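You operate a simulated robot arm through the tools that you are given. There is no shell and no other tool. Be economical: measure what you need, move in short steps, check, and stop when the job is done.

You run a simulated robot arm. Do the job below in one go: nothing can be reset, and whatever is moved stays where it is left.

Task
Uncouple the hose, park the nozzle and cap the inlet.
Fine: coupling knob to VENT, small gauge at zero, then FREE; the nozzle stands in its rest.

The check looks at the end state, three seconds after you hand in, the way a careful person would. Anything else that was tipped, shoved, dropped, spilled or broken makes it a failure. Lids that push on must go on centred and level and be pressed home; caps that screw on are set level and turned clockwise until they are tight.

Robot
A 6-joint arm with a two-finger parallel gripper, fixed in place. Base frame: the origin is at the foot of the arm, x ahead of it, y to its left, z up. Lengths are in mm, angles in rad, forces in N, time in s.
With the tool pointing down near the work surface it reaches from about 260 to 680 mm from the base axis. Its first joint turns from -1.152 to 1.152 rad. Payload 2.9 kg.
Tool frame: the origin (TCP) lies between the finger pads and is the grasp point; the fingertips stand 30 mm ahead of it; z points along the fingers, y is the line along which they close. Largest opening 110 mm; finger width 20, thickness 10; the body of the gripper, 48 by 112 mm, starts 55 mm behind the TCP.
Orientation is that of the tool frame in the base frame, as a unit quaternion [w, x, y, z]. With the fingers straight down and closing along the base's y, the tool's x points along the base's -x, its y along +y and its z along -z.

Tools
- The arm moves only by the tool send_rows. Its argument "series" is a list of rows, each a list of 3 entries, a list of its own where there are three numbers: the shift along the tool's x, y, z in mm, then the turn, a rotation vector about the tool's x, y, z in degrees, then the closure in counts, from 0 (fully open) to 255 (shut). In form: [[[tx, ty, tz], [rx, ry, rz], hand], ...]. A call has 1 to 8 rows; each row is the pose to reach, as a shift and turn from the pose commanded when the call began, along the tool's axes at that moment. Rows are played at 5 a second. More than 50 mm and 0.15 rad between two rows, or a gripper value outside its range, and nothing of the call is played. A pose out of reach is approached as far as the arm can. The call stops where the force on the tool passes 40 N (or 10 N more than at its start, if that is more) or the arm is blocked; 0.2 s more then pass. Each finger travels about 108 mm/s and halts on what it meets, pressing with about 37 N; the grip force reading is that of the motor and also rises with nothing between the fingers. The clock runs only during rows and for 0.2 s after the last one: add rows that repeat a pose to give the fingers time. It gives the time, the measured TCP pose, the force on the tool (base axes), the opening and the grip force at its end, in the units of the frame above (readings bear some noise), with the torque about the TCP (base axes, N m) and any sound that the robot's microphone picked up.
- Cameras (640 x 400 px; columns grow to the right, rows downward): "scene" is fixed at [93.9, 451.2, 1387]; the picture's right is [-0.54, -0.84, 0.00], its down [-0.47, 0.30, -0.83] and it looks along [0.70, -0.45, -0.55] (base axes); focal length 292 px, centre (320, 200). "wrist" rides on the gripper at [72, 17, -103] in the tool frame; the picture's right is [-0.23, 0.97, 0.00], its down [-0.76, -0.18, -0.62] and it looks along [-0.61, -0.14, 0.78] (tool axes); focal length 222 px, centre (320, 200).
- get_image(camera): a new picture of that camera. No time passes.
- pixel_to_xyz(camera, pixels): for up to 12 pixels [column, row] of the newest picture of that camera ("zoom" is the newest enlarged one), the place [x, y, z] in the base frame of the surface seen there, good to about 2 mm. No time passes.
- close_up(camera, box): a new picture of the part [left, top, right, bottom] of that camera's present view, enlarged. No time passes.
- job_done(): hands the job in; it is judged then, once.

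Work in short steps. Measure before you move; look again where a grasp or a placing could have gone wrong, and mend it. You have 80 turns and 46 pictures in all, those below and enlarged ones among them. Open the gripper and draw the arm clear of the work before you hand the job in, unless the task says otherwise; then end with one line.

The tools are called after "Emit:" by a JSON object that holds its "op" and its "data". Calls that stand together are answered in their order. send_rows: Moves the arm, as the interface text tells. Its arguments: {"type":"object","properties":{"series":{"type":"array"}},"required":["series"]} The other tools are called the same way: get_image (camera) takes a picture; pixel_to_xyz (camera, pixels) gives the place of the surface under pixels of a picture; close_up (camera, box) takes an enlarged picture of a part of a camera's view; job_done () hands the job in.

At the start:

```text
time_s: 0.0
eef_pos: [358.1, -23.9, 1199.7]
orientation: [0.001, 0.0, 1.0, 0.0]
contact_force: [0.5, 0.6, 0.9]
wrist_torque: [0.03, 0.0, 0.01]
opening: 109.8
grasp_force: 0.1
```

scene: 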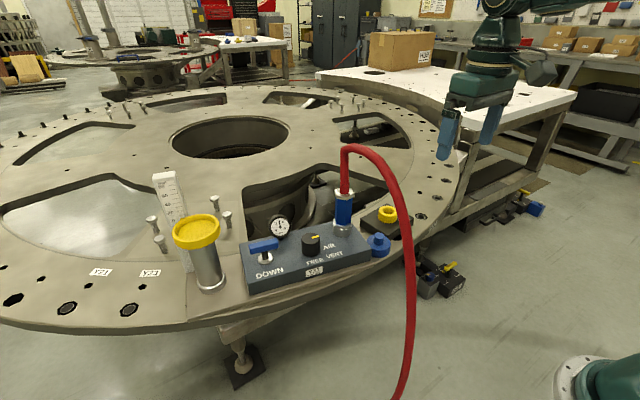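
wrist: 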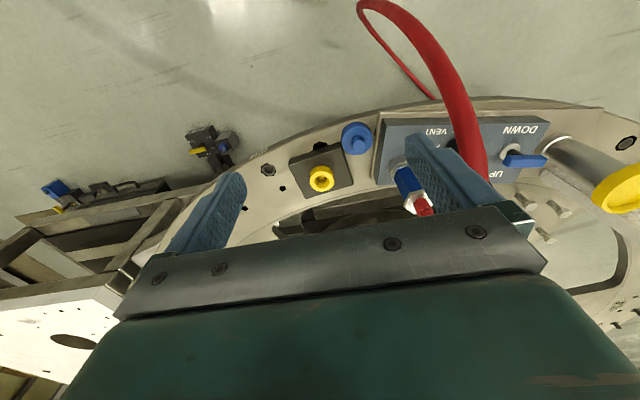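

The pictures show a panel with a blue lever at (263,245), a knob at (311,243), the hose nozzle at (344,205), a blue cap at (378,245) and a rest at (387,214). I look closer first.

Emit:
{"op": "close_up", "data": {"camera": "scene", "box": [230, 170, 430, 295]}}

Emit:
{"op": "close_up", "data": {"camera": "wrist", "box": [270, 90, 590, 290]}}

```text
3.20 times, centred on (330, 232) of scene
```

zoom: 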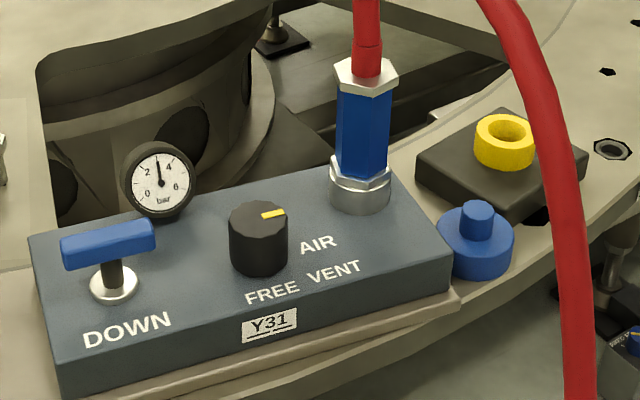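

```text
2.00 times, centred on (430, 190) of wrist
```

zoom: 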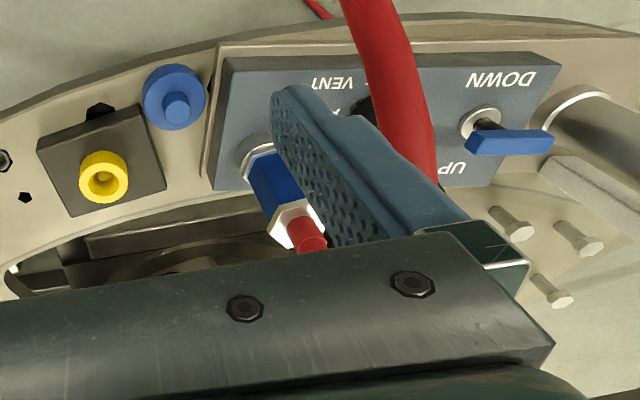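

I measure the key points in the scene picture.

Emit:
{"op": "pixel_to_xyz", "data": {"camera": "scene", "pixels": [[310.5, 236.5], [318, 236.3], [312.5, 237.5], [310.5, 248], [344.4, 194.5], [343.1, 210.6], [342, 232], [379, 234.7], [378, 250], [387.8, 205.5], [387.8, 211], [370, 226]]}}

Emit:
{"op": "pixel_to_xyz", "data": {"camera": "wrist", "pixels": [[357, 142], [356, 134], [322, 178], [321, 170], [314, 182], [300, 200], [404, 180], [415, 205], [399, 165], [425, 210], [390, 160], [340, 148]]}}

Emit:
{"op": "pixel_to_xyz", "data": {"camera": "scene", "pixels": [[352, 147], [375, 155], [400, 200], [412, 260], [405, 360], [366, 190], [240, 245], [248, 293], [368, 258], [282, 226], [262, 244], [344, 180]]}}

```text
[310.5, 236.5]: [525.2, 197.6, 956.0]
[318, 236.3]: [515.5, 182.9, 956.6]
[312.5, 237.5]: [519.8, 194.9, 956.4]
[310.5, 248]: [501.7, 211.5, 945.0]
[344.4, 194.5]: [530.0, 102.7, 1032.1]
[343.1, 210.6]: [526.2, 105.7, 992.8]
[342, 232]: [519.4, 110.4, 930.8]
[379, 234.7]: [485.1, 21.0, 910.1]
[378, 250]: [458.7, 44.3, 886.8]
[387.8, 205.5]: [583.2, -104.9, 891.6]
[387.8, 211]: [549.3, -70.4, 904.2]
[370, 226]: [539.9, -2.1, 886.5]
```

```text
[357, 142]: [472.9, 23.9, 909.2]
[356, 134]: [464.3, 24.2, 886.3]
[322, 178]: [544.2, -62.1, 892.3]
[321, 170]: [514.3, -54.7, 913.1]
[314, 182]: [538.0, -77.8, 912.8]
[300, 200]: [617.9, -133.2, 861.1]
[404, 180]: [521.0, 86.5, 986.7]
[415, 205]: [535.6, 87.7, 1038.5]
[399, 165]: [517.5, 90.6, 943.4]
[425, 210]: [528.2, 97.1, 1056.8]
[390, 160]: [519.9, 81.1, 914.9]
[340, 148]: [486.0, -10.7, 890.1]
```

```text
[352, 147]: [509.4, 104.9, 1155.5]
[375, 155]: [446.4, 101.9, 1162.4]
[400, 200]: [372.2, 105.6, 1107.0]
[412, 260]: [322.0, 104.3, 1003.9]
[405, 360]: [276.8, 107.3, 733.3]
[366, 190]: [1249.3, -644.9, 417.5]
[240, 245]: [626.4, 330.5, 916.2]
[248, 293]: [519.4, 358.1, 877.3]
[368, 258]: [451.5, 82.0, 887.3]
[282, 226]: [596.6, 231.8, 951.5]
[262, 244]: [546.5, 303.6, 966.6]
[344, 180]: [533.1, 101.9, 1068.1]
```

The knob is near (520,197), top z≈956, and the hose arches to z≈1165 in the plane y≈104. I go up and over the hose to hover above the knob.

Emit:
{"op": "send_rows", "data": {"series": [[[0, 0, -40], [0, 0, 0], 120], [[-20, 20, -70], [0, 0, 0], 120], [[-42, 60, -70], [0, 0, 0], 120], [[-65, 102, -70], [0, 0, 0], 120], [[-90, 140, -70], [0, 0, 0], 120], [[-115, 178, -70], [0, 0, 0], 120], [[-140, 210, -70], [0, 0, 0], 120], [[-155, 221, -50], [0, 0, 0], 120]]}}

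```text
time_s: 1.8
eef_pos: [513.3, 199.2, 1248.9]
orientation: [0.0, 0.0, 1.0, 0.001]
contact_force: [-0.8, 0.8, -0.4]
wrist_torque: [0.0, 0.01, 0.0]
opening: 58.2
grasp_force: 0.0
```

Clear of the hose; I look down at the knob.

Emit:
{"op": "get_image", "data": {"camera": "wrist"}}

Emit:
{"op": "get_image", "data": {"camera": "scene"}}

```text
41 pictures are left
```

wrist: 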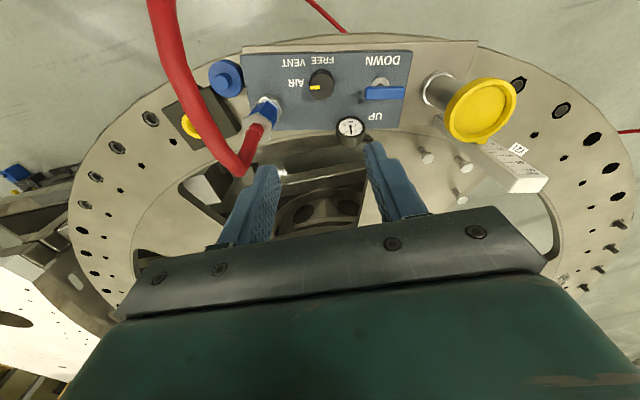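

```text
40 pictures are left
```

scene: 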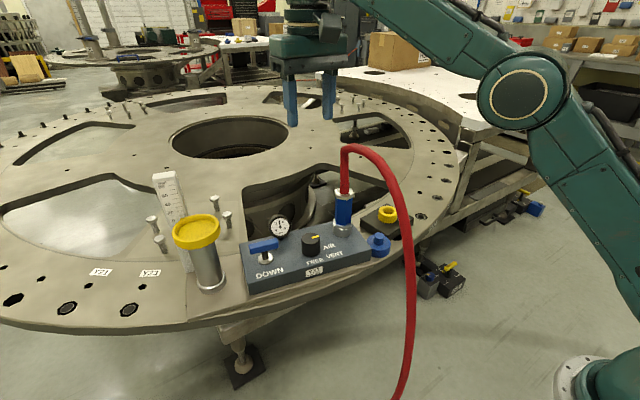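

I enlarge the knob region for centre and label directions.

Emit:
{"op": "close_up", "data": {"camera": "wrist", "box": [200, 40, 440, 190]}}

```text
2.67 times, centred on (320, 115) of wrist
```

zoom: 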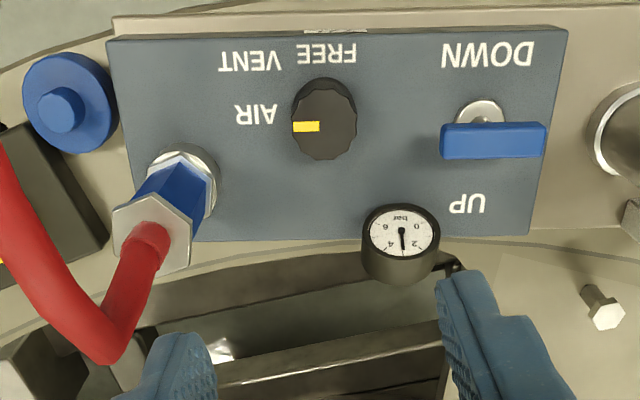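

Emit:
{"op": "pixel_to_xyz", "data": {"camera": "zoom", "pixels": [[325, 125], [295, 127], [318, 127], [355, 122], [326, 155], [326, 97], [257, 114], [250, 62], [326, 54], [400, 232], [150, 240], [63, 110]]}}

```text
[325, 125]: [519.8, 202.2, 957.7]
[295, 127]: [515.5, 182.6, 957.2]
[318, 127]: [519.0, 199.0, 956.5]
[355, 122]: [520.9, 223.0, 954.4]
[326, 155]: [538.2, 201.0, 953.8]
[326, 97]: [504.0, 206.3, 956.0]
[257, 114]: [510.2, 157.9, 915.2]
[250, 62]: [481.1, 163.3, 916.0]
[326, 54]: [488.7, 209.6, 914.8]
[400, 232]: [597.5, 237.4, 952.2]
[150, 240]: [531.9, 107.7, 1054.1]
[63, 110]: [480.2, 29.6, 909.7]
```

Knob centre ≈(520.5,203), top 956, radius ≈20, mark at about −102° toward AIR. I align the closing line with the mark (12° clockwise) and descend most of the way.

Emit:
{"op": "send_rows", "data": {"series": [[[-7, 4, 45], [0, 0, 6], 95], [[-7, 4, 90], [0, 0, 12], 95], [[-7, 4, 135], [0, 0, 12], 95], [[-7, 4, 180], [0, 0, 12], 95], [[-7, 4, 220], [0, 0, 12], 95], [[-7, 4, 240], [0, 0, 12], 95], [[-7, 4, 240], [0, 0, 12], 95]]}}

Emit:
{"op": "get_image", "data": {"camera": "wrist"}}

```text
time_s: 3.4
eef_pos: [522.3, 201.8, 1007.9]
orientation: [0.0, 0.105, 0.994, 0.0]
contact_force: [0.2, -0.4, 0.7]
wrist_torque: [-0.02, 0.0, -0.01]
opening: 69.0
grasp_force: 0.0
```

```text
38 pictures are left
```

wrist: 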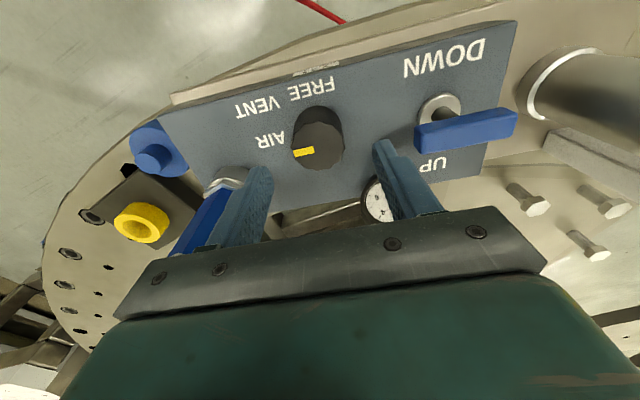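

The fingers straddle the knob line properly. I descend to TCP z≈952 and close.

Emit:
{"op": "send_rows", "data": {"series": [[[0, 0, 30], [0, 0, 0], 95], [[0, 0, 55], [0, 0, 0], 95], [[0, 0, 55], [0, 0, 0], 130], [[0, 0, 55], [0, 0, 0], 180], [[0, 0, 55], [0, 0, 0], 180]]}}

```text
time_s: 4.6
eef_pos: [520.4, 200.7, 955.0]
orientation: [-0.001, 0.107, 0.994, -0.001]
contact_force: [-4.5, -17.0, 0.8]
wrist_torque: [-0.28, 0.02, -0.02]
opening: 41.4
grasp_force: 37.2
```

Gripped at 41.4 mm. I turn clockwise 45° toward VENT.

Emit:
{"op": "send_rows", "data": {"series": [[[0, -1, 0], [0, 0, 7.5], 180], [[0, -1, 0], [0, 0, 15], 180], [[0, -1, 0], [0, 0, 22.5], 180], [[0, -1, 0], [0, 0, 30], 180], [[0, -1, 0], [0, 0, 37.5], 180], [[0, -1, 0], [0, 0, 45], 180], [[0, -1, 0], [0, 0, 45], 180]]}}

Emit:
{"op": "close_up", "data": {"camera": "scene", "box": [230, 190, 390, 290]}}

```text
time_s: 6.2
eef_pos: [520.5, 201.7, 955.1]
orientation: [0.001, 0.478, 0.879, 0.0]
contact_force: [-0.7, -12.4, 1.2]
wrist_torque: [-0.13, 0.08, 0.01]
opening: 41.2
grasp_force: 36.6
```

```text
4.00 times, centred on (310, 240) of scene
```

zoom: 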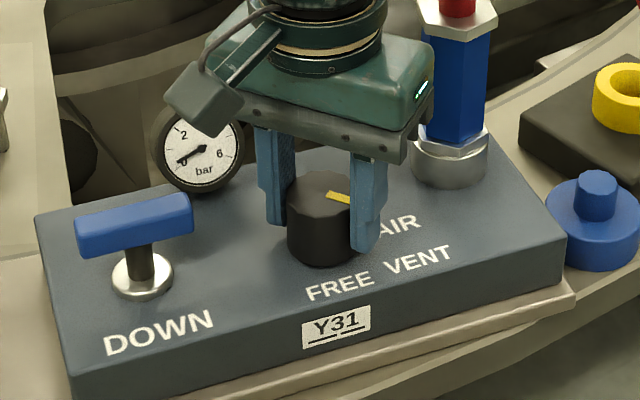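

The gauge needle has dropped to about 0. I hold a moment and confirm it settles.

Emit:
{"op": "send_rows", "data": {"series": [[[0, 0, 0], [0, 0, 0], 180], [[0, 0, 0], [0, 0, 0], 180], [[0, 0, 0], [0, 0, 0], 180], [[0, 0, 0], [0, 0, 0], 180], [[0, 0, 0], [0, 0, 0], 180], [[0, 0, 0], [0, 0, 0], 180], [[0, 0, 0], [0, 0, 0], 180], [[0, 0, 0], [0, 0, 0], 180]]}}

Emit:
{"op": "close_up", "data": {"camera": "scene", "box": [262, 210, 342, 260]}}

```text
time_s: 8.0
eef_pos: [521.4, 199.1, 954.4]
orientation: [-0.001, 0.478, 0.878, 0.0]
contact_force: [0.8, -6.3, 1.0]
wrist_torque: [-0.01, -0.15, 0.01]
opening: 41.2
grasp_force: 37.0
```

```text
8.00 times, centred on (302, 235) of scene
```

zoom: 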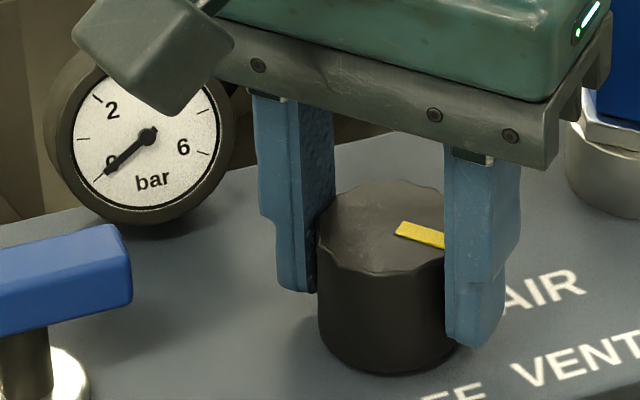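

The gauge reads 0. I turn on 45° to FREE.

Emit:
{"op": "send_rows", "data": {"series": [[[0, 0, 0], [0, 0, 7.5], 180], [[0, 0, 0], [0, 0, 15], 180], [[0, 0, 0], [0, 0, 22.5], 180], [[0, 0, 0], [0, 0, 30], 180], [[0, 0, 0], [0, 0, 37.5], 180], [[0, 0, 0], [0, 0, 45], 180], [[0, 0, 0], [0, 0, 45], 180]]}}

Emit:
{"op": "close_up", "data": {"camera": "scene", "box": [230, 190, 390, 290]}}

```text
time_s: 9.6
eef_pos: [520.1, 200.7, 954.6]
orientation: [0.0, 0.778, 0.628, -0.001]
contact_force: [5.1, -5.1, -0.6]
wrist_torque: [0.24, -0.34, -0.01]
opening: 41.5
grasp_force: 37.3
```

```text
4.00 times, centred on (310, 240) of scene
```

zoom: 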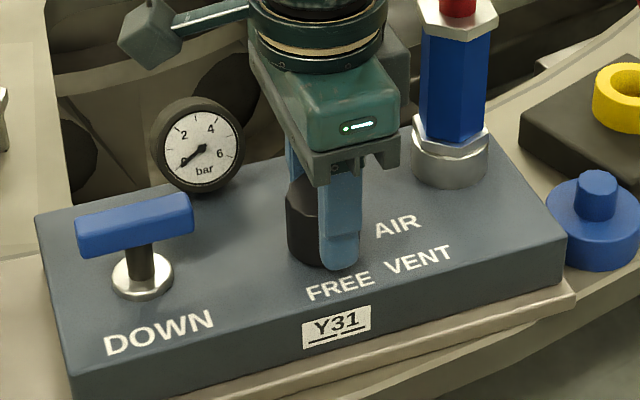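

Knob turned; I release, lift and look.

Emit:
{"op": "send_rows", "data": {"series": [[[0, 0, 0], [0, 0, 0], 115], [[0, 0, 0], [0, 0, 0], 115], [[0, 0, -20], [0, 0, 0], 115], [[0, 0, -65], [0, 0, 0], 115], [[0, 0, -110], [0, 0, 0], 115], [[0, 0, -155], [0, 0, -8], 115], [[0, 0, -200], [0, 0, -16], 115], [[0, 0, -245], [0, 0, -24], 115]]}}

Emit:
{"op": "close_up", "data": {"camera": "scene", "box": [230, 170, 430, 295]}}

```text
time_s: 11.4
eef_pos: [518.8, 200.2, 1199.0]
orientation: [0.0, 0.629, 0.778, 0.0]
contact_force: [1.4, -1.3, -0.2]
wrist_torque: [-0.02, -0.01, 0.01]
opening: 60.6
grasp_force: 0.1
```

```text
3.20 times, centred on (330, 232) of scene
```

zoom: 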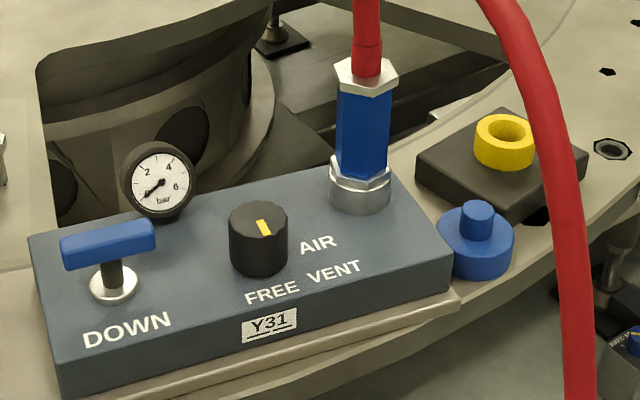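

The mark now points to FREE and the gauge is at 0. Now I measure the nozzle, rest and cap in this zoom.

Emit:
{"op": "pixel_to_xyz", "data": {"camera": "zoom", "pixels": [[362, 100], [362, 150], [360, 172], [366, 80], [350, 85], [357, 200], [366, 62], [368, 20], [490, 118], [521, 118], [505, 148], [505, 128]]}}

Emit:
{"op": "pixel_to_xyz", "data": {"camera": "zoom", "pixels": [[478, 135], [531, 135], [505, 117], [505, 142], [440, 160], [520, 205], [477, 205], [465, 205], [490, 205], [477, 225], [477, 245], [505, 245]]}}

Emit:
{"op": "get_image", "data": {"camera": "wrist"}}

```text
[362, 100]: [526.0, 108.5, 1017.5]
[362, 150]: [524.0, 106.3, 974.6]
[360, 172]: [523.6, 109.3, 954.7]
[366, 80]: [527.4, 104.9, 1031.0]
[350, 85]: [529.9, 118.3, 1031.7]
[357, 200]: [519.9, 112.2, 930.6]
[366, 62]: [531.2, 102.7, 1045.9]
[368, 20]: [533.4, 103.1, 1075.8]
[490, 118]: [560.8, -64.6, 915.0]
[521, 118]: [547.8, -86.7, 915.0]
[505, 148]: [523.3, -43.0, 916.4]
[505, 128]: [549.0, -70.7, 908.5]
```

```text
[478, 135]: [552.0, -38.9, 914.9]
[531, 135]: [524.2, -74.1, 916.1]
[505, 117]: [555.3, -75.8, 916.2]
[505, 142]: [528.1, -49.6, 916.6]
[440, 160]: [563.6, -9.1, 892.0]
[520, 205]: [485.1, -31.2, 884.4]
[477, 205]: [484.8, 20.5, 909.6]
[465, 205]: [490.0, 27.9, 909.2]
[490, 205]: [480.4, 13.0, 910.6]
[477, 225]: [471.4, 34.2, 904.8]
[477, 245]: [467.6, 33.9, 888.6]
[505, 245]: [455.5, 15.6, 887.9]
```

```text
33 pictures are left
```

wrist: 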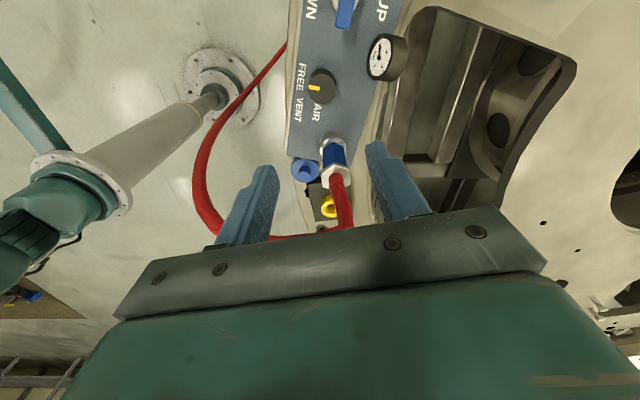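

Nozzle axis looks like ≈(540,98). I zoom in on it from the wrist view to find hex flats.

Emit:
{"op": "close_up", "data": {"camera": "wrist", "box": [284, 125, 380, 185]}}

Emit:
{"op": "close_up", "data": {"camera": "scene", "box": [312, 178, 376, 218]}}

```text
6.67 times, centred on (332, 155) of wrist
```

zoom: 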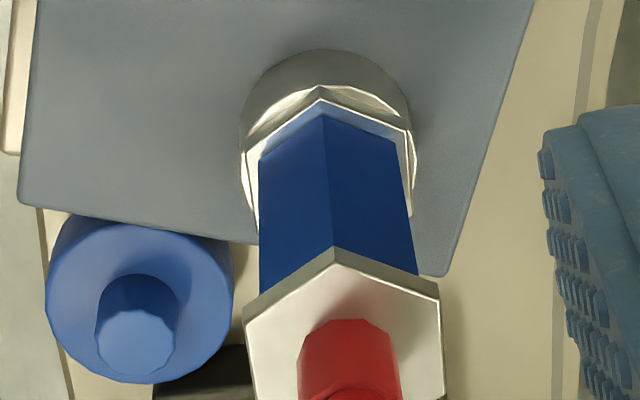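

```text
10.00 times, centred on (344, 198) of scene
```

zoom: 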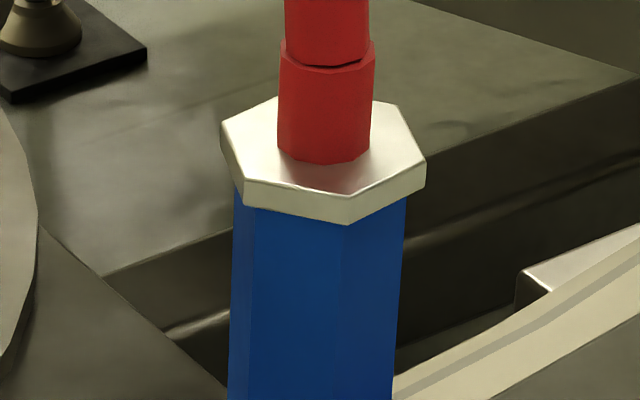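

I measure the nut's top corners to get the axis and flat directions.

Emit:
{"op": "pixel_to_xyz", "data": {"camera": "zoom", "pixels": [[349, 192], [421, 160], [373, 106], [273, 102], [225, 124], [246, 178], [320, 180], [342, 240], [342, 380], [252, 250], [300, 110], [236, 260]]}}

```text
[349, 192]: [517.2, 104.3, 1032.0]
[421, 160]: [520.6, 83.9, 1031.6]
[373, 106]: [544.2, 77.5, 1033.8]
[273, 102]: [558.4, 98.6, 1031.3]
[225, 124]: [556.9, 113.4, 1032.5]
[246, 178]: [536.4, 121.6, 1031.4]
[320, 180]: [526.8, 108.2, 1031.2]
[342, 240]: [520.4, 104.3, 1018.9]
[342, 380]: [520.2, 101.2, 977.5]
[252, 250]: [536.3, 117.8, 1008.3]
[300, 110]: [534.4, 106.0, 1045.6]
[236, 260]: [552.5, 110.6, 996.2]
```

Nozzle axis ≈(539,99), hex flat normals ≈16°/76°/136°. I'll approach from the −x/−y side (heading 46°, clear of the hose), so first I cross back over the hose while unwinding the wrist.

Emit:
{"op": "send_rows", "data": {"series": [[[0, 0, -40], [0, 0, -8], 90], [[-25, -15, -62], [0, 0, -16], 90], [[-64, -37, -64], [0, 0, -24], 90], [[-103, -60, -64], [0, 0, -32], 90], [[-142, -83, -64], [0, 0, -40], 90], [[-181, -105, -64], [0, 0, -48], 90], [[-218, -127, -64], [0, 0, -56], 90], [[-218, -127, -64], [0, 0, -64], 90]]}}

```text
time_s: 13.2
eef_pos: [438.8, -39.3, 1262.6]
orientation: [-0.001, 0.121, 0.993, 0.0]
contact_force: [-0.5, -0.2, -0.5]
wrist_torque: [0.01, -0.02, 0.0]
opening: 71.1
grasp_force: 0.0
```

Now the remaining −60° of yaw to heading 46°.

Emit:
{"op": "send_rows", "data": {"series": [[[0, 0, 0], [0, 0, -8], 90], [[0, 0, 0], [0, 0, -16], 90], [[0, 0, 0], [0, 0, -24], 90], [[0, 0, 0], [0, 0, -32], 90], [[0, 0, 0], [0, 0, -40], 90], [[0, 0, 0], [0, 0, -48], 90], [[0, 0, 0], [0, 0, -56], 90], [[0, 0, 0], [0, 0, -60], 90]]}}

```text
time_s: 15.0
eef_pos: [441.6, -39.6, 1263.8]
orientation: [0.0, -0.392, 0.92, 0.0]
contact_force: [0.3, -0.4, 0.3]
wrist_torque: [-0.02, 0.0, 0.01]
opening: 71.4
grasp_force: 0.1
```

Now I pitch the tool to 30° below horizontal while descending to the pre-grasp.

Emit:
{"op": "send_rows", "data": {"series": [[[0, 3, 20], [0, -7.5, 0], 90], [[0, 6, 45], [0, -15, 0], 90], [[-5, 9, 70], [0, -22.5, 0], 90], [[-10, 12, 100], [0, -30, 0], 90], [[-20, 15, 130], [0, -37.5, 0], 90], [[-30, 18, 160], [0, -45, 0], 90], [[-40, 22, 185], [0, -52.5, 0], 90], [[-48, 25, 207], [0, -60, 0], 90]]}}

Emit:
{"op": "get_image", "data": {"camera": "wrist"}}

Emit:
{"op": "get_image", "data": {"camera": "scene"}}

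```text
time_s: 16.8
eef_pos: [562.6, -41.8, 1280.0]
orientation: [0.269, -0.37, 0.883, 0.102]
contact_force: [-0.5, 0.3, 0.6]
wrist_torque: [-0.01, 0.02, 0.01]
opening: 71.2
grasp_force: 0.1
out of reach, approached as far as the arm can: row 1, 2, 3, 4, 5, 6, 7, 8
```

```text
30 pictures are left
```

wrist: 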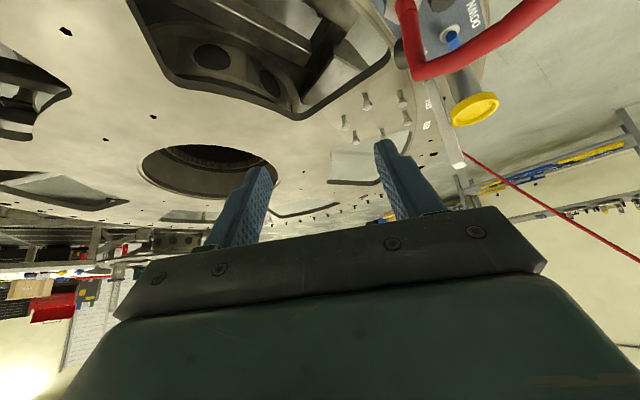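

```text
29 pictures are left
```

scene: 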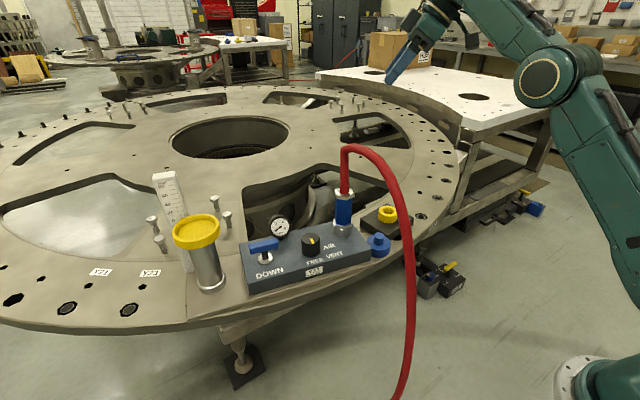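

Tilting there was out of reach. I send a null row to learn which pose now counts as commanded.

Emit:
{"op": "send_rows", "data": {"series": [[[0, 0, 0], [0, 0, 0], 90]]}}

```text
time_s: 17.2
eef_pos: [562.5, -42.0, 1280.0]
orientation: [0.269, -0.37, 0.883, 0.101]
contact_force: [0.1, -1.4, 0.2]
wrist_torque: [0.03, -0.02, 0.0]
opening: 71.2
grasp_force: 0.0
```

Actual pose counts as commanded. I try moving toward the pre-grasp with this 34° tilt.

Emit:
{"op": "send_rows", "data": {"series": [[[15, 20, 30], [0, 0, 0], 90], [[30, 40, 60], [0, 0, 0], 90], [[45, 60, 90], [0, 0, 0], 90], [[60, 80, 120], [0, 0, 0], 90], [[75, 100, 150], [0, 0, 0], 90], [[91, 121, 180], [0, 0, 0], 90]]}}

```text
time_s: 18.6
eef_pos: [615.2, 4.5, 1218.2]
orientation: [0.269, -0.371, 0.883, 0.102]
contact_force: [0.0, -0.6, -0.2]
wrist_torque: [0.01, 0.0, -0.03]
opening: 70.8
grasp_force: 0.0
out of reach, approached as far as the arm can: row 1, 2, 3, 4, 5, 6
```

Outward tilt is what's limited; a sideways tilt (heading ≈106°, from the −y side) matches another hex flat. I swing the heading about the vertical by 64° here.

Emit:
{"op": "send_rows", "data": {"series": [[[0, 0, 0], [-4.4, -0.15, -6.66], 90], [[0, 0, 0], [-8.8, -0.3, -13.33], 90], [[0, 0, 0], [-13.2, -0.45, -20], 90], [[0, 0, 0], [-17.6, -0.6, -26.66], 90], [[0, 0, 0], [-22, -0.76, -33.3], 90], [[0, 0, 0], [-26.4, -0.9, -40], 90], [[0, 0, 0], [-30.8, -1.06, -46.6], 90], [[0, 0, 0], [-34.65, -1.2, -52.5], 90]]}}

```text
time_s: 20.4
eef_pos: [625.0, 65.5, 1094.7]
orientation: [-0.161, 0.761, -0.62, -0.099]
contact_force: [0.3, 0.0, 0.7]
wrist_torque: [0.01, 0.01, -0.02]
opening: 71.3
grasp_force: 0.0
out of reach, approached as far as the arm can: row 1, 2, 3, 4, 5, 6, 7, 8
```

The arm compromised position and tilt. I level the tool again and move to a clear spot near (560,0,1155) to test which tilt is available.

Emit:
{"op": "send_rows", "data": {"series": [[[0, 10, -20], [-1.8, 5.2, 0], 90], [[8, 30, -45], [-3.6, 10.3, 0], 90], [[16, 50, -65], [-5.4, 15.5, 0], 90], [[24.5, 68, -83], [-7.2, 20.6, 0], 90]]}}

```text
time_s: 21.4
eef_pos: [559.1, 3.7, 1156.3]
orientation: [0.001, 0.773, -0.635, 0.0]
contact_force: [0.1, 0.3, -0.3]
wrist_torque: [-0.01, -0.03, 0.01]
opening: 71.1
grasp_force: 0.2
```

Level with heading ≈101°. I test a pure sideways tilt in place.

Emit:
{"op": "send_rows", "data": {"series": [[[0, 0, 0], [0, -8, 0], 90], [[0, 0, 0], [0, -16, 0], 90], [[0, 0, 0], [0, -24, 0], 90], [[0, 0, 0], [0, -32, 0], 90], [[0, 0, 0], [0, -40, 0], 90]]}}

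```text
time_s: 22.6
eef_pos: [550.5, 5.9, 1151.0]
orientation: [-0.13, 0.758, -0.619, -0.157]
contact_force: [0.0, -0.9, 0.5]
wrist_torque: [0.0, -0.02, 0.0]
opening: 71.2
grasp_force: 0.1
out of reach, approached as far as the arm can: row 3, 4, 5
```

Sideways tilt is limited to ≈23°. I level back, then test the inward tilt (towards the base).

Emit:
{"op": "send_rows", "data": {"series": [[[0, 0, 0], [0, 8, 0], 90], [[0, 0, 0], [0, 16, 0], 90], [[0, 0, 0], [0, 23.5, 0], 90]]}}

Emit:
{"op": "send_rows", "data": {"series": [[[0, 0, 0], [-8, 0, 0], 90], [[0, 0, 0], [-16, 0, 0], 90], [[0, 0, 0], [-24, 0, 0], 90], [[0, 0, 0], [-32, 0, 0], 90], [[0, 0, 0], [-40, 0, 0], 90], [[0, 0, 0], [-48, 0, 0], 90]]}}

```text
time_s: 23.4
eef_pos: [550.1, 4.3, 1150.2]
orientation: [0.0, 0.774, -0.633, 0.003]
contact_force: [0.2, 0.4, 0.3]
wrist_torque: [-0.02, 0.01, -0.04]
opening: 71.0
grasp_force: 0.1
```

```text
time_s: 24.8
eef_pos: [440.3, 3.5, 1059.1]
orientation: [0.31, 0.708, -0.581, -0.255]
contact_force: [0.8, 0.7, 0.1]
wrist_torque: [-0.02, -0.02, 0.01]
opening: 71.3
grasp_force: 0.1
out of reach, approached as far as the arm can: row 1, 3, 4, 5, 6
```

Inward tilt drifts too (reach). Tips-only grip needs just ≈28–30° tilt, so I'll retry heading 46° with a modest tilt; first level the tool near (480,10,1130).

Emit:
{"op": "send_rows", "data": {"series": [[[0, 4, -13], [8, 0, 0], 90], [[0, 8, -26], [16, 0, 0], 90], [[0, 12, -39], [24, 0, 0], 90], [[1, 16, -52], [32, 0, 0], 90], [[1, 20, -65], [40, 0, 0], 90], [[2, 25, -78], [47.5, 0, 0], 90]]}}

Emit:
{"op": "send_rows", "data": {"series": [[[0, 0, 0], [0, 0, 8], 90], [[0, 0, 0], [0, 0, 16], 90], [[0, 0, 0], [0, 0, 24], 90], [[0, 0, 0], [0, 0, 32], 90], [[0, 0, 0], [0, 0, 40], 90], [[0, 0, 0], [0, 0, 48], 90], [[0, 0, 0], [0, 0, 55], 90]]}}

```text
time_s: 26.2
eef_pos: [504.8, 12.7, 1160.8]
orientation: [0.003, 0.774, -0.633, -0.004]
contact_force: [-1.0, -0.1, -0.4]
wrist_torque: [0.01, 0.03, -0.02]
opening: 71.1
grasp_force: 0.1
out of reach, approached as far as the arm can: row 5, 6
```

```text
time_s: 27.8
eef_pos: [506.2, 13.6, 1161.9]
orientation: [-0.003, -0.393, 0.92, 0.0]
contact_force: [-0.4, 0.8, 1.1]
wrist_torque: [-0.01, 0.01, 0.01]
opening: 71.2
grasp_force: 0.0
```

A plain tool-down pose was flagged out of reach, which is odd; I look at the arm's posture.

Emit:
{"op": "get_image", "data": {"camera": "scene"}}

```text
28 pictures are left
```

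scene: 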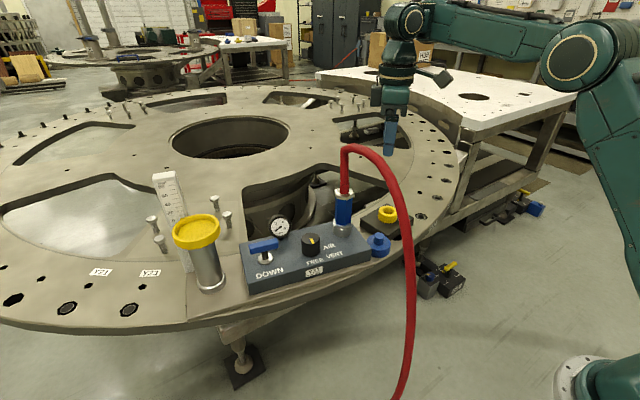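

Posture looks normal. I test a pure translation down and in to see whether that region is truly blocked.

Emit:
{"op": "send_rows", "data": {"series": [[[10, 12, 15], [0, 0, 0], 90], [[20, 18, 30], [0, 0, 0], 90], [[20, 18, 50], [0, 0, 0], 90], [[20, 18, 50], [0, 0, 0], 90]]}}

```text
time_s: 28.8
eef_pos: [514.5, 13.3, 1151.1]
orientation: [-0.007, -0.394, 0.919, 0.002]
contact_force: [0.3, -0.7, 0.2]
wrist_torque: [-0.04, 0.0, 0.0]
opening: 71.1
grasp_force: 0.0
out of reach, approached as far as the arm can: row 1, 2, 3, 4
```

That is blocked too, so some wrist joint is near a limit at this yaw. I turn the yaw back to the start orientation (46° clockwise) and then try going down.

Emit:
{"op": "send_rows", "data": {"series": [[[0, 0, 0], [0, 0, 8], 90], [[0, 0, 0], [0, 0, 16], 90], [[0, 0, 0], [0, 0, 24], 90], [[0, 0, 0], [0, 0, 32], 90], [[0, 0, 0], [0, 0, 40], 90], [[0, 0, 0], [0, 0, 46], 90]]}}

Emit:
{"op": "send_rows", "data": {"series": [[[15, 0, 15], [0, 0, 0], 90], [[30, 0, 30], [0, 0, 0], 90], [[35, 0, 50], [0, 0, 0], 90]]}}

```text
time_s: 30.2
eef_pos: [513.2, 11.6, 1151.2]
orientation: [-0.006, -0.003, 1.0, 0.0]
contact_force: [0.8, 1.5, 0.5]
wrist_torque: [-0.01, -0.01, -0.05]
opening: 71.2
grasp_force: 0.0
out of reach, approached as far as the arm can: row 1, 2, 3, 4, 5, 6
```

```text
time_s: 31.0
eef_pos: [517.5, 13.5, 1147.6]
orientation: [-0.005, -0.003, 1.0, -0.001]
contact_force: [-0.2, 0.3, 0.4]
wrist_torque: [-0.01, -0.01, 0.02]
opening: 71.1
grasp_force: 0.0
out of reach, approached as far as the arm can: row 1, 2, 3
```

Still limited; I retrace toward the start pose by going up first and then inward.

Emit:
{"op": "send_rows", "data": {"series": [[[0, 0, -45], [0, 0, 0], 90], [[20, -10, -85], [0, 0, 0], 90], [[50, -20, -115], [0, 0, 0], 90], [[80, -30, -125], [0, 0, 0], 90], [[120, -35, -125], [0, 0, 0], 90], [[155, -37, -110], [0, 0, 0], 90], [[158, -37, -80], [0, 0, 0], 90], [[158, -37, -55], [0, 0, 0], 90]]}}

```text
time_s: 32.8
eef_pos: [362.2, -24.9, 1203.8]
orientation: [-0.003, -0.003, 1.0, -0.001]
contact_force: [-1.0, -0.2, -0.1]
wrist_torque: [0.01, 0.0, -0.02]
opening: 71.3
grasp_force: 0.2
out of reach, approached as far as the arm can: row 1
```

Back at the start pose without trouble. Now I try (470,-20,1110) again from here.

Emit:
{"op": "send_rows", "data": {"series": [[[-20, 0, 20], [0, 0, 0], 90], [[-45, 0, 40], [0, 0, 0], 90], [[-75, 2, 60], [0, 0, 0], 90], [[-108, 5, 93], [0, 0, 0], 90]]}}

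```text
time_s: 33.8
eef_pos: [464.9, -19.6, 1110.2]
orientation: [-0.002, -0.004, 1.0, -0.002]
contact_force: [-0.3, 0.6, 0.5]
wrist_torque: [0.02, 0.01, -0.01]
opening: 71.2
grasp_force: 0.1
```

That works now, so the earlier state was an unlucky posture. I yaw to heading 46° here.

Emit:
{"op": "send_rows", "data": {"series": [[[0, 0, 0], [0, 0, -8], 90], [[0, 0, 0], [0, 0, -16], 90], [[0, 0, 0], [0, 0, -24], 90], [[0, 0, 0], [0, 0, -32], 90], [[0, 0, 0], [0, 0, -40], 90], [[0, 0, 0], [0, 0, -46], 90]]}}

Emit:
{"op": "send_rows", "data": {"series": [[[0, 0, 0], [0, -4, 0], 90], [[0, 0, 0], [0, -8, 0], 90], [[0, 0, 0], [0, -12, 0], 90], [[0, 0, 0], [0, -16, 0], 90], [[0, 0, 0], [0, -20, 0], 90]]}}

```text
time_s: 35.2
eef_pos: [469.2, -19.9, 1112.7]
orientation: [-0.003, -0.396, 0.918, 0.0]
contact_force: [0.1, -0.3, 0.2]
wrist_torque: [-0.02, -0.01, 0.01]
opening: 71.3
grasp_force: 0.1
```

```text
time_s: 36.4
eef_pos: [468.3, -19.1, 1110.1]
orientation: [0.157, -0.388, 0.906, 0.07]
contact_force: [-0.8, 0.2, 0.4]
wrist_torque: [-0.03, -0.02, 0.0]
opening: 71.2
grasp_force: 0.1
```

20° tilt works from here. I continue to 36°.

Emit:
{"op": "send_rows", "data": {"series": [[[0, 0, 0], [0, -4, 0], 90], [[0, 0, 0], [0, -8, 0], 90], [[0, 0, 0], [0, -12, 0], 90], [[0, 0, 0], [0, -16, 0], 90]]}}

```text
time_s: 37.4
eef_pos: [468.4, -18.0, 1111.1]
orientation: [0.282, -0.375, 0.875, 0.122]
contact_force: [-0.5, 0.2, -0.4]
wrist_torque: [0.01, -0.01, -0.03]
opening: 71.6
grasp_force: 0.1
```

36° tilt reached (z axis ≈(.40,.43,−.81)). I move to the pre-grasp, 100 mm back from the nozzle.

Emit:
{"op": "send_rows", "data": {"series": [[[-8, 8, 18], [0, 0, 0], 90], [[-16, 15, 36], [0, 0, 0], 90], [[-24, 22, 53], [0, 0, 0], 90], [[-31.5, 29, 70], [0, 0, 0], 90]]}}

Emit:
{"op": "get_image", "data": {"camera": "wrist"}}

Emit:
{"op": "get_image", "data": {"camera": "scene"}}

```text
time_s: 38.4
eef_pos: [494.9, 50.5, 1072.4]
orientation: [0.281, -0.374, 0.875, 0.122]
contact_force: [-0.5, 0.8, -0.1]
wrist_torque: [-0.01, 0.02, 0.01]
opening: 71.1
grasp_force: 0.0
```

```text
27 pictures are left
```

wrist: 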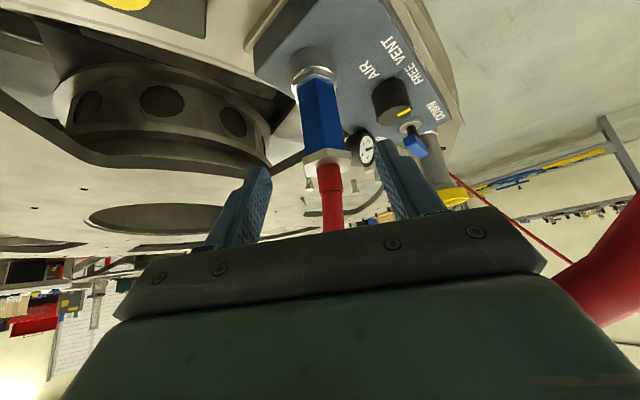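

```text
26 pictures are left
```

scene: 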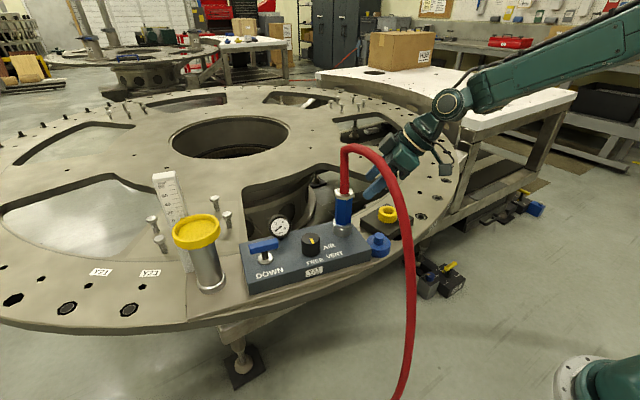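

The nozzle lies between the fingers. I zoom to check which hex faces the fingers will meet.

Emit:
{"op": "close_up", "data": {"camera": "wrist", "box": [260, 40, 420, 240]}}

```text
2.00 times, centred on (340, 140) of wrist
```

zoom: 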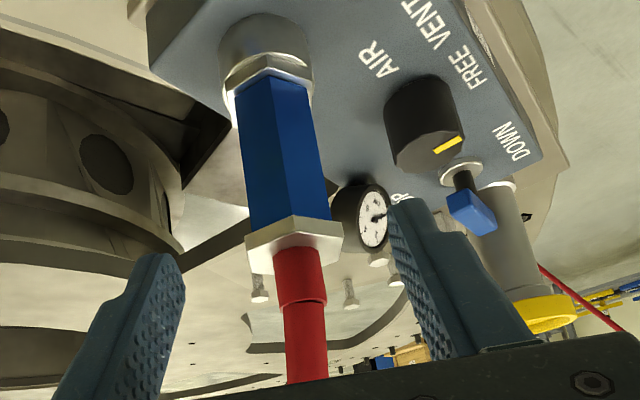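

A vertex edge faces the gripper, so flats meet the pads. I measure nut corners and body from here to refine the axis.

Emit:
{"op": "pixel_to_xyz", "data": {"camera": "zoom", "pixels": [[290, 222], [250, 240], [337, 241], [275, 180], [292, 180], [255, 180], [315, 180], [262, 110], [285, 110], [270, 70], [305, 310], [275, 80]]}}

```text
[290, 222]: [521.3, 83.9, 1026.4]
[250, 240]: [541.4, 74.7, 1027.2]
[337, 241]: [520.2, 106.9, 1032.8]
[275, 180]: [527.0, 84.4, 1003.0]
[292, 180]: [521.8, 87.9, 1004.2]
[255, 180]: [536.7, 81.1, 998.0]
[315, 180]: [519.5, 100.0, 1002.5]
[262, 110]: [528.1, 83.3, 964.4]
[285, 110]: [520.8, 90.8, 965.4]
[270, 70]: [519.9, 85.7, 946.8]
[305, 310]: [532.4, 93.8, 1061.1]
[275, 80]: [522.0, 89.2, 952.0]
```

Axis ≈(540,100), nearest vertex at ≈219–222°, so I trim the heading by −5° and advance ≈100 mm to the grip point in steps.

Emit:
{"op": "send_rows", "data": {"series": [[[0, 0, 0], [2.9, 0, 4.05], 90], [[0, 0.5, 30], [2.9, 0, 4.05], 90], [[-0.5, 1, 60], [2.9, 0, 4.05], 90], [[-0.7, 1.5, 80], [2.9, 0, 4.05], 90], [[-0.7, 1.5, 99], [2.9, 0, 4.05], 90], [[-0.7, 1.5, 99], [2.9, 0, 4.05], 90]]}}

Emit:
{"op": "close_up", "data": {"camera": "wrist", "box": [200, 80, 440, 230]}}

Emit:
{"op": "close_up", "data": {"camera": "scene", "box": [290, 110, 450, 270]}}

```text
time_s: 39.8
eef_pos: [533.4, 93.8, 991.0]
orientation: [0.286, -0.337, 0.89, 0.11]
contact_force: [0.1, -0.2, 0.2]
wrist_torque: [0.01, -0.02, -0.01]
opening: 71.2
grasp_force: 0.0
```

```text
2.67 times, centred on (320, 155) of wrist
```

zoom: 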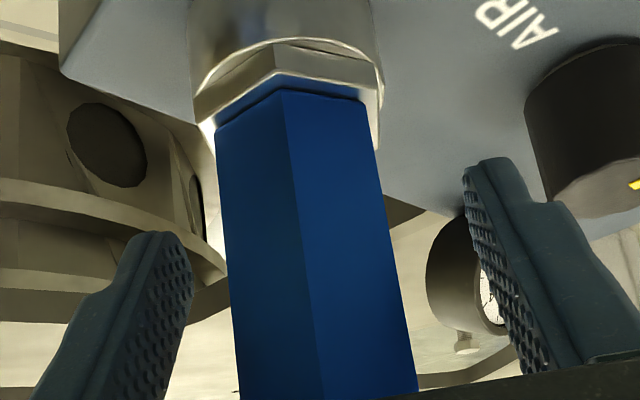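

```text
2.50 times, centred on (370, 190) of scene
```

zoom: 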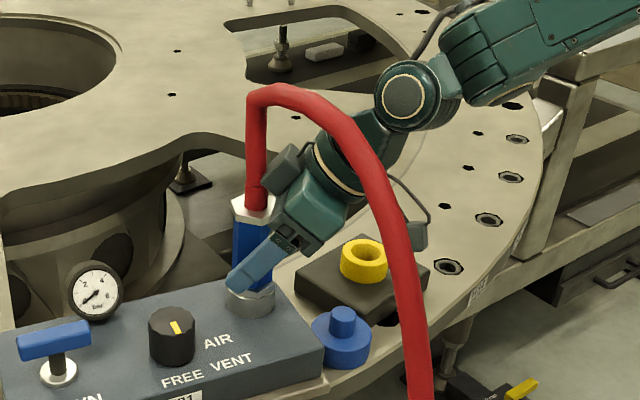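

Well positioned with no contact. I close on the nozzle.

Emit:
{"op": "send_rows", "data": {"series": [[[0, 0, 0], [0, 0, 0], 130], [[0, 0, 0], [0, 0, 0], 200], [[0, 0, 0], [0, 0, 0], 200], [[0, 0, 0], [0, 0, 0], 200]]}}

```text
time_s: 40.8
eef_pos: [534.0, 93.8, 990.5]
orientation: [0.286, -0.336, 0.891, 0.109]
contact_force: [0.8, -1.2, 0.6]
wrist_torque: [-0.07, -0.11, -0.05]
opening: 35.5
grasp_force: 36.9
```

Firm grip on the 35.5 mm flats, barely any side force. I pull straight up slowly.

Emit:
{"op": "send_rows", "data": {"series": [[[-2.9, 0, -4.05], [0, 0, 0], 200], [[-5.8, 0, -8.1], [0, 0, 0], 200], [[-11.7, 0, -16.2], [0, 0, 0], 200], [[-17.5, 0, -24.3], [0, 0, 0], 200], [[-23.3, 0, -32.4], [0, 0, 0], 200]]}}

Emit:
{"op": "close_up", "data": {"camera": "scene", "box": [290, 110, 450, 270]}}

```text
time_s: 42.0
eef_pos: [532.9, 92.0, 1033.7]
orientation: [0.286, -0.336, 0.891, 0.109]
contact_force: [-0.2, 0.4, -2.5]
wrist_torque: [-0.01, 0.03, 0.02]
opening: 35.2
grasp_force: 37.6
```

```text
2.50 times, centred on (370, 190) of scene
```

zoom: 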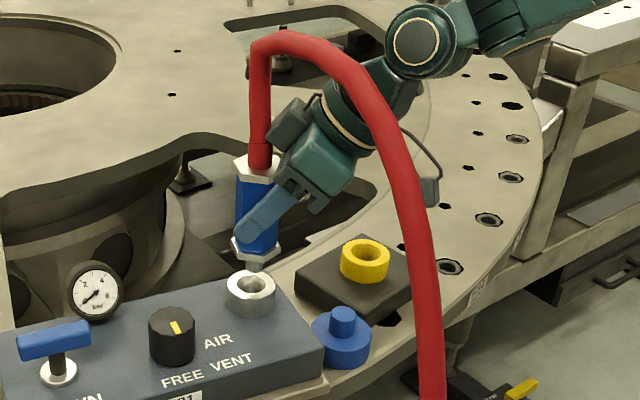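

The nozzle is free of the inlet and its stub tip shows at (255,265). I measure the inlet, the rest ring and the stub.

Emit:
{"op": "pixel_to_xyz", "data": {"camera": "zoom", "pixels": [[255, 266], [253, 262], [236, 283], [266, 284], [251, 277], [251, 303], [347, 258], [384, 258], [364, 244], [364, 270], [255, 250], [251, 290]]}}

Emit:
{"op": "close_up", "data": {"camera": "scene", "box": [330, 190, 402, 235]}}

```text
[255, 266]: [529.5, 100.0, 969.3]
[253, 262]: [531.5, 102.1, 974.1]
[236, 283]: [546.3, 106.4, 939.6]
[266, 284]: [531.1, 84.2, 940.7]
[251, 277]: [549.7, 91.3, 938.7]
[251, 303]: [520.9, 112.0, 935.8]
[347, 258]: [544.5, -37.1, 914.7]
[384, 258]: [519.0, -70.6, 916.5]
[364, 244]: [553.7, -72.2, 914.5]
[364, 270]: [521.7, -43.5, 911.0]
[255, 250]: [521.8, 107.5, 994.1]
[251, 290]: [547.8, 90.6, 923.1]
```

```text
8.89 times, centred on (366, 212) of scene
```

zoom: 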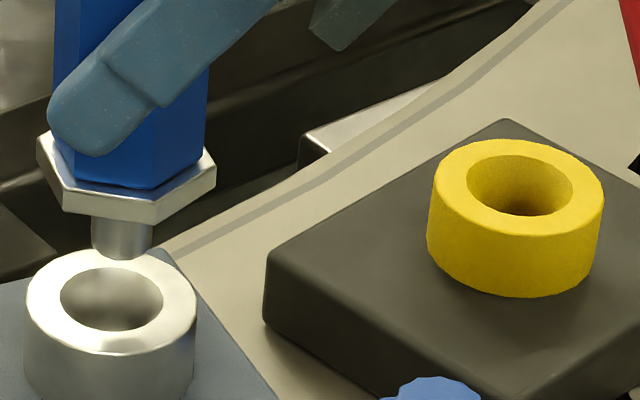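

The stub is ≈17 mm thick and ≈20 mm long; the rest ring is ≈915 high. I measure points around both rings for their centres.

Emit:
{"op": "pixel_to_xyz", "data": {"camera": "zoom", "pixels": [[451, 182], [588, 192], [526, 148], [512, 222], [475, 156], [470, 213], [568, 162], [565, 220], [44, 298], [180, 298], [112, 260], [112, 342]]}}

Emit:
{"op": "pixel_to_xyz", "data": {"camera": "zoom", "pixels": [[122, 250], [122, 235], [100, 240], [145, 240], [122, 214], [50, 170], [205, 180], [66, 203], [160, 213], [41, 150], [213, 158], [130, 170]]}}

```text
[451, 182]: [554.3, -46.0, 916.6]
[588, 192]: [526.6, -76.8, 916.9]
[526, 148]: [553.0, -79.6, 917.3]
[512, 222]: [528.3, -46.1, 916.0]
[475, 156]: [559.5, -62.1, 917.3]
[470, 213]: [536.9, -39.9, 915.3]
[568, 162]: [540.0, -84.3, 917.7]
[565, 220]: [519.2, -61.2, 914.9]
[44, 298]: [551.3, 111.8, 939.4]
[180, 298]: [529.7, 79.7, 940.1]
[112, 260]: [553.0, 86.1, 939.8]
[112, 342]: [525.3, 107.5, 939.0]
```

```text
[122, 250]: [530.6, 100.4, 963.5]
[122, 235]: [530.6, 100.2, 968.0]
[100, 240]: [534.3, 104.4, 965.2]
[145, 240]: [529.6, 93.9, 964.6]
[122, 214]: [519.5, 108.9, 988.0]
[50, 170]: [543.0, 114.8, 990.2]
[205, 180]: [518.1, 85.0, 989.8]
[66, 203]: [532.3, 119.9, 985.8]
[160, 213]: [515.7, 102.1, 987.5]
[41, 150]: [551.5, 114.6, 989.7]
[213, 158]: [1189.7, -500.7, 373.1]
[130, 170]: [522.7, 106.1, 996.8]
```

Rest centre ≈(539.7,−62), inlet centre ≈(539.8,96.3). I carry the nozzle 158 mm along −y at this height in small steps.

Emit:
{"op": "send_rows", "data": {"series": [[[-6, 0, -8], [0, 0, 0], 200], [[11, -24, -20.5], [0, 0, 0], 200], [[28, -47.5, -33], [0, 0, 0], 200], [[45, -71, -45], [0, 0, 0], 200], [[62, -95, -57], [0, 0, 0], 200], [[79, -118.6, -70], [0, 0, 0], 200], [[79, -118.6, -70], [0, 0, 0], 200]]}}

Emit:
{"op": "close_up", "data": {"camera": "scene", "box": [310, 110, 470, 270]}}

```text
time_s: 43.6
eef_pos: [533.2, -64.1, 1043.3]
orientation: [0.286, -0.337, 0.89, 0.11]
contact_force: [0.3, 0.7, -3.2]
wrist_torque: [-0.02, 0.0, -0.01]
opening: 35.2
grasp_force: 37.6
```

```text
2.50 times, centred on (390, 190) of scene
```

zoom: 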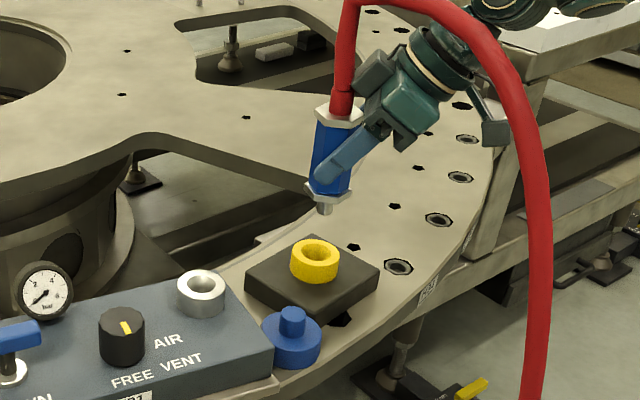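

Carried fine. I magnify the stub and ring to check alignment.

Emit:
{"op": "close_up", "data": {"camera": "scene", "box": [352, 175, 432, 225]}}

```text
8.00 times, centred on (392, 200) of scene
```

zoom: 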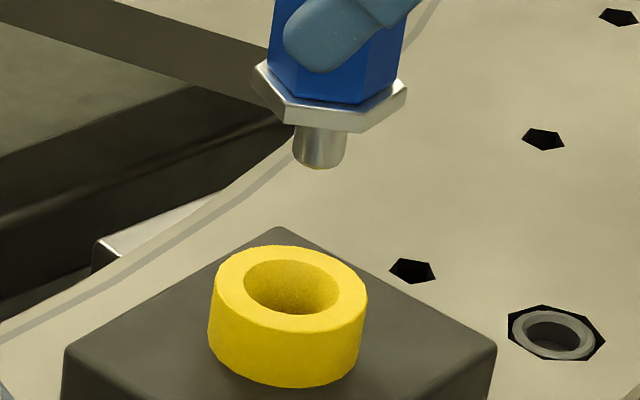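

Emit:
{"op": "pixel_to_xyz", "data": {"camera": "zoom", "pixels": [[318, 140], [318, 155], [300, 140], [338, 140], [264, 90], [303, 123], [361, 128], [401, 92], [222, 285], [355, 295], [295, 250], [288, 325]]}}

```text
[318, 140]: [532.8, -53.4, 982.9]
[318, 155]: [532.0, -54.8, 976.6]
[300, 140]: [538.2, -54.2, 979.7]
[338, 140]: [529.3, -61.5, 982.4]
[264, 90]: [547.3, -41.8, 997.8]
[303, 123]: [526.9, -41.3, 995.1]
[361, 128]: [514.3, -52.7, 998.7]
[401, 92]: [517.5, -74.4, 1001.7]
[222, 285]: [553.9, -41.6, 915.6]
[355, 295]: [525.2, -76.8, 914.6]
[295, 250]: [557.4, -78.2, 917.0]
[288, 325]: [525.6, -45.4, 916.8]
```

Stub axis is within ≈2 mm of the ring centre (hole has ±7 mm play). I trim 1.5 mm and lower toward the rest.

Emit:
{"op": "send_rows", "data": {"series": [[[11.3, -1.7, 16.5], [0, 0, 0], 200], [[23, -1.7, 32.7], [0, 0, 0], 200], [[31.7, -1.7, 44.9], [0, 0, 0], 200], [[36.3, -1.7, 51.4], [0, 0, 0], 200], [[39.3, -1.7, 55.4], [0, 0, 0], 200]]}}

Emit:
{"op": "close_up", "data": {"camera": "scene", "box": [352, 175, 432, 225]}}

```text
time_s: 44.8
eef_pos: [535.6, -66.6, 974.8]
orientation: [0.286, -0.337, 0.89, 0.11]
contact_force: [-0.4, -0.1, -2.7]
wrist_torque: [-0.03, 0.02, -0.02]
opening: 35.3
grasp_force: 37.1
```

```text
8.00 times, centred on (392, 200) of scene
```

zoom: 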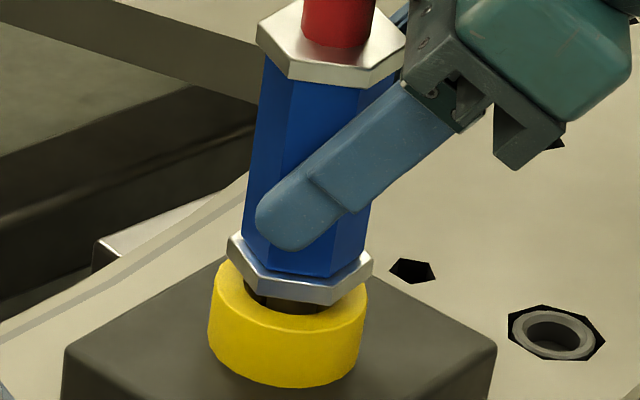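

The stub is in the hole with a few mm still to go. I lower in 2 mm steps until contact.

Emit:
{"op": "send_rows", "data": {"series": [[[1.2, 0, 1.6], [0, 0, 0], 200], [[2.3, 0, 3.2], [0, 0, 0], 200], [[3.5, 0, 4.9], [0, 0, 0], 200], [[4.1, 0, 5.7], [0, 0, 0], 200], [[4.7, 0, 6.5], [0, 0, 0], 200]]}}

```text
time_s: 46.0
eef_pos: [534.8, -67.0, 968.2]
orientation: [0.287, -0.336, 0.89, 0.11]
contact_force: [0.6, -0.4, -2.4]
wrist_torque: [0.02, 0.02, 0.0]
opening: 35.0
grasp_force: 37.1
```

No contact yet; continue gently.

Emit:
{"op": "send_rows", "data": {"series": [[[0.6, 0, 0.8], [0, 0, 0], 200], [[1.2, 0, 1.6], [0, 0, 0], 200], [[1.7, 0, 2.4], [0, 0, 0], 200], [[2.3, 0, 3.2], [0, 0, 0], 200]]}}

Emit:
{"op": "close_up", "data": {"camera": "scene", "box": [352, 175, 432, 225]}}

```text
time_s: 47.0
eef_pos: [534.8, -66.0, 964.9]
orientation: [0.289, -0.338, 0.889, 0.11]
contact_force: [-9.0, 2.4, 24.9]
wrist_torque: [0.22, -0.08, 0.01]
opening: 35.3
grasp_force: 37.3
```

```text
8.00 times, centred on (392, 200) of scene
```

zoom: 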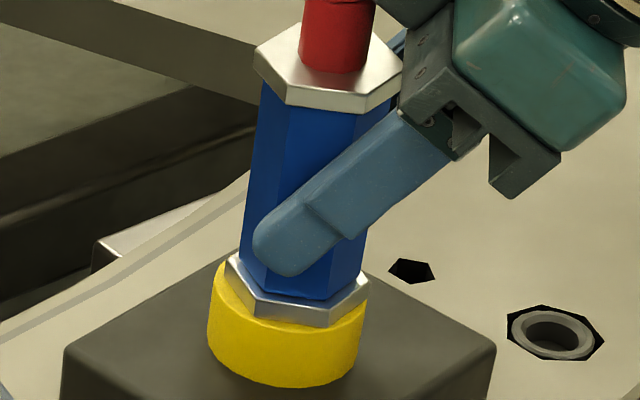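

Seated with 25 N contact. I ease off 0.7 mm, open, then back off along the tool axis.

Emit:
{"op": "send_rows", "data": {"series": [[[-0.4, 0, -0.6], [0, 0, 0], 200], [[-0.4, 0, -0.6], [0, 0, 0], 170], [[-0.4, 0, -0.6], [0, 0, 0], 140], [[-0.4, 0, -0.6], [0, 0, 0], 90], [[-0.4, 0, -0.6], [0, 0, 0], 90]]}}

Emit:
{"op": "close_up", "data": {"camera": "scene", "box": [332, 145, 452, 220]}}

```text
time_s: 48.2
eef_pos: [534.1, -67.4, 962.0]
orientation: [0.287, -0.336, 0.891, 0.109]
contact_force: [0.2, 0.8, -0.3]
wrist_torque: [-0.01, 0.0, 0.01]
opening: 71.3
grasp_force: 0.0
```

```text
5.33 times, centred on (392, 182) of scene
```

zoom: 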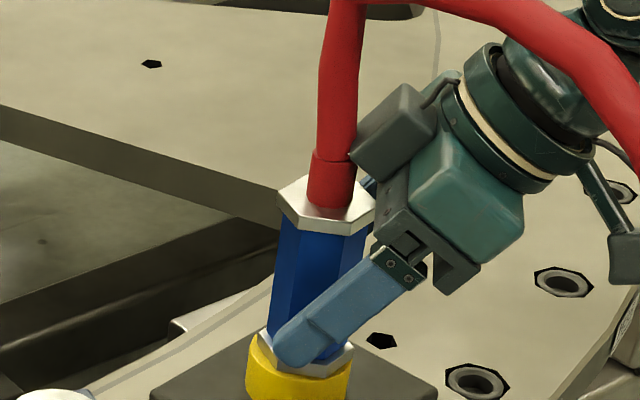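

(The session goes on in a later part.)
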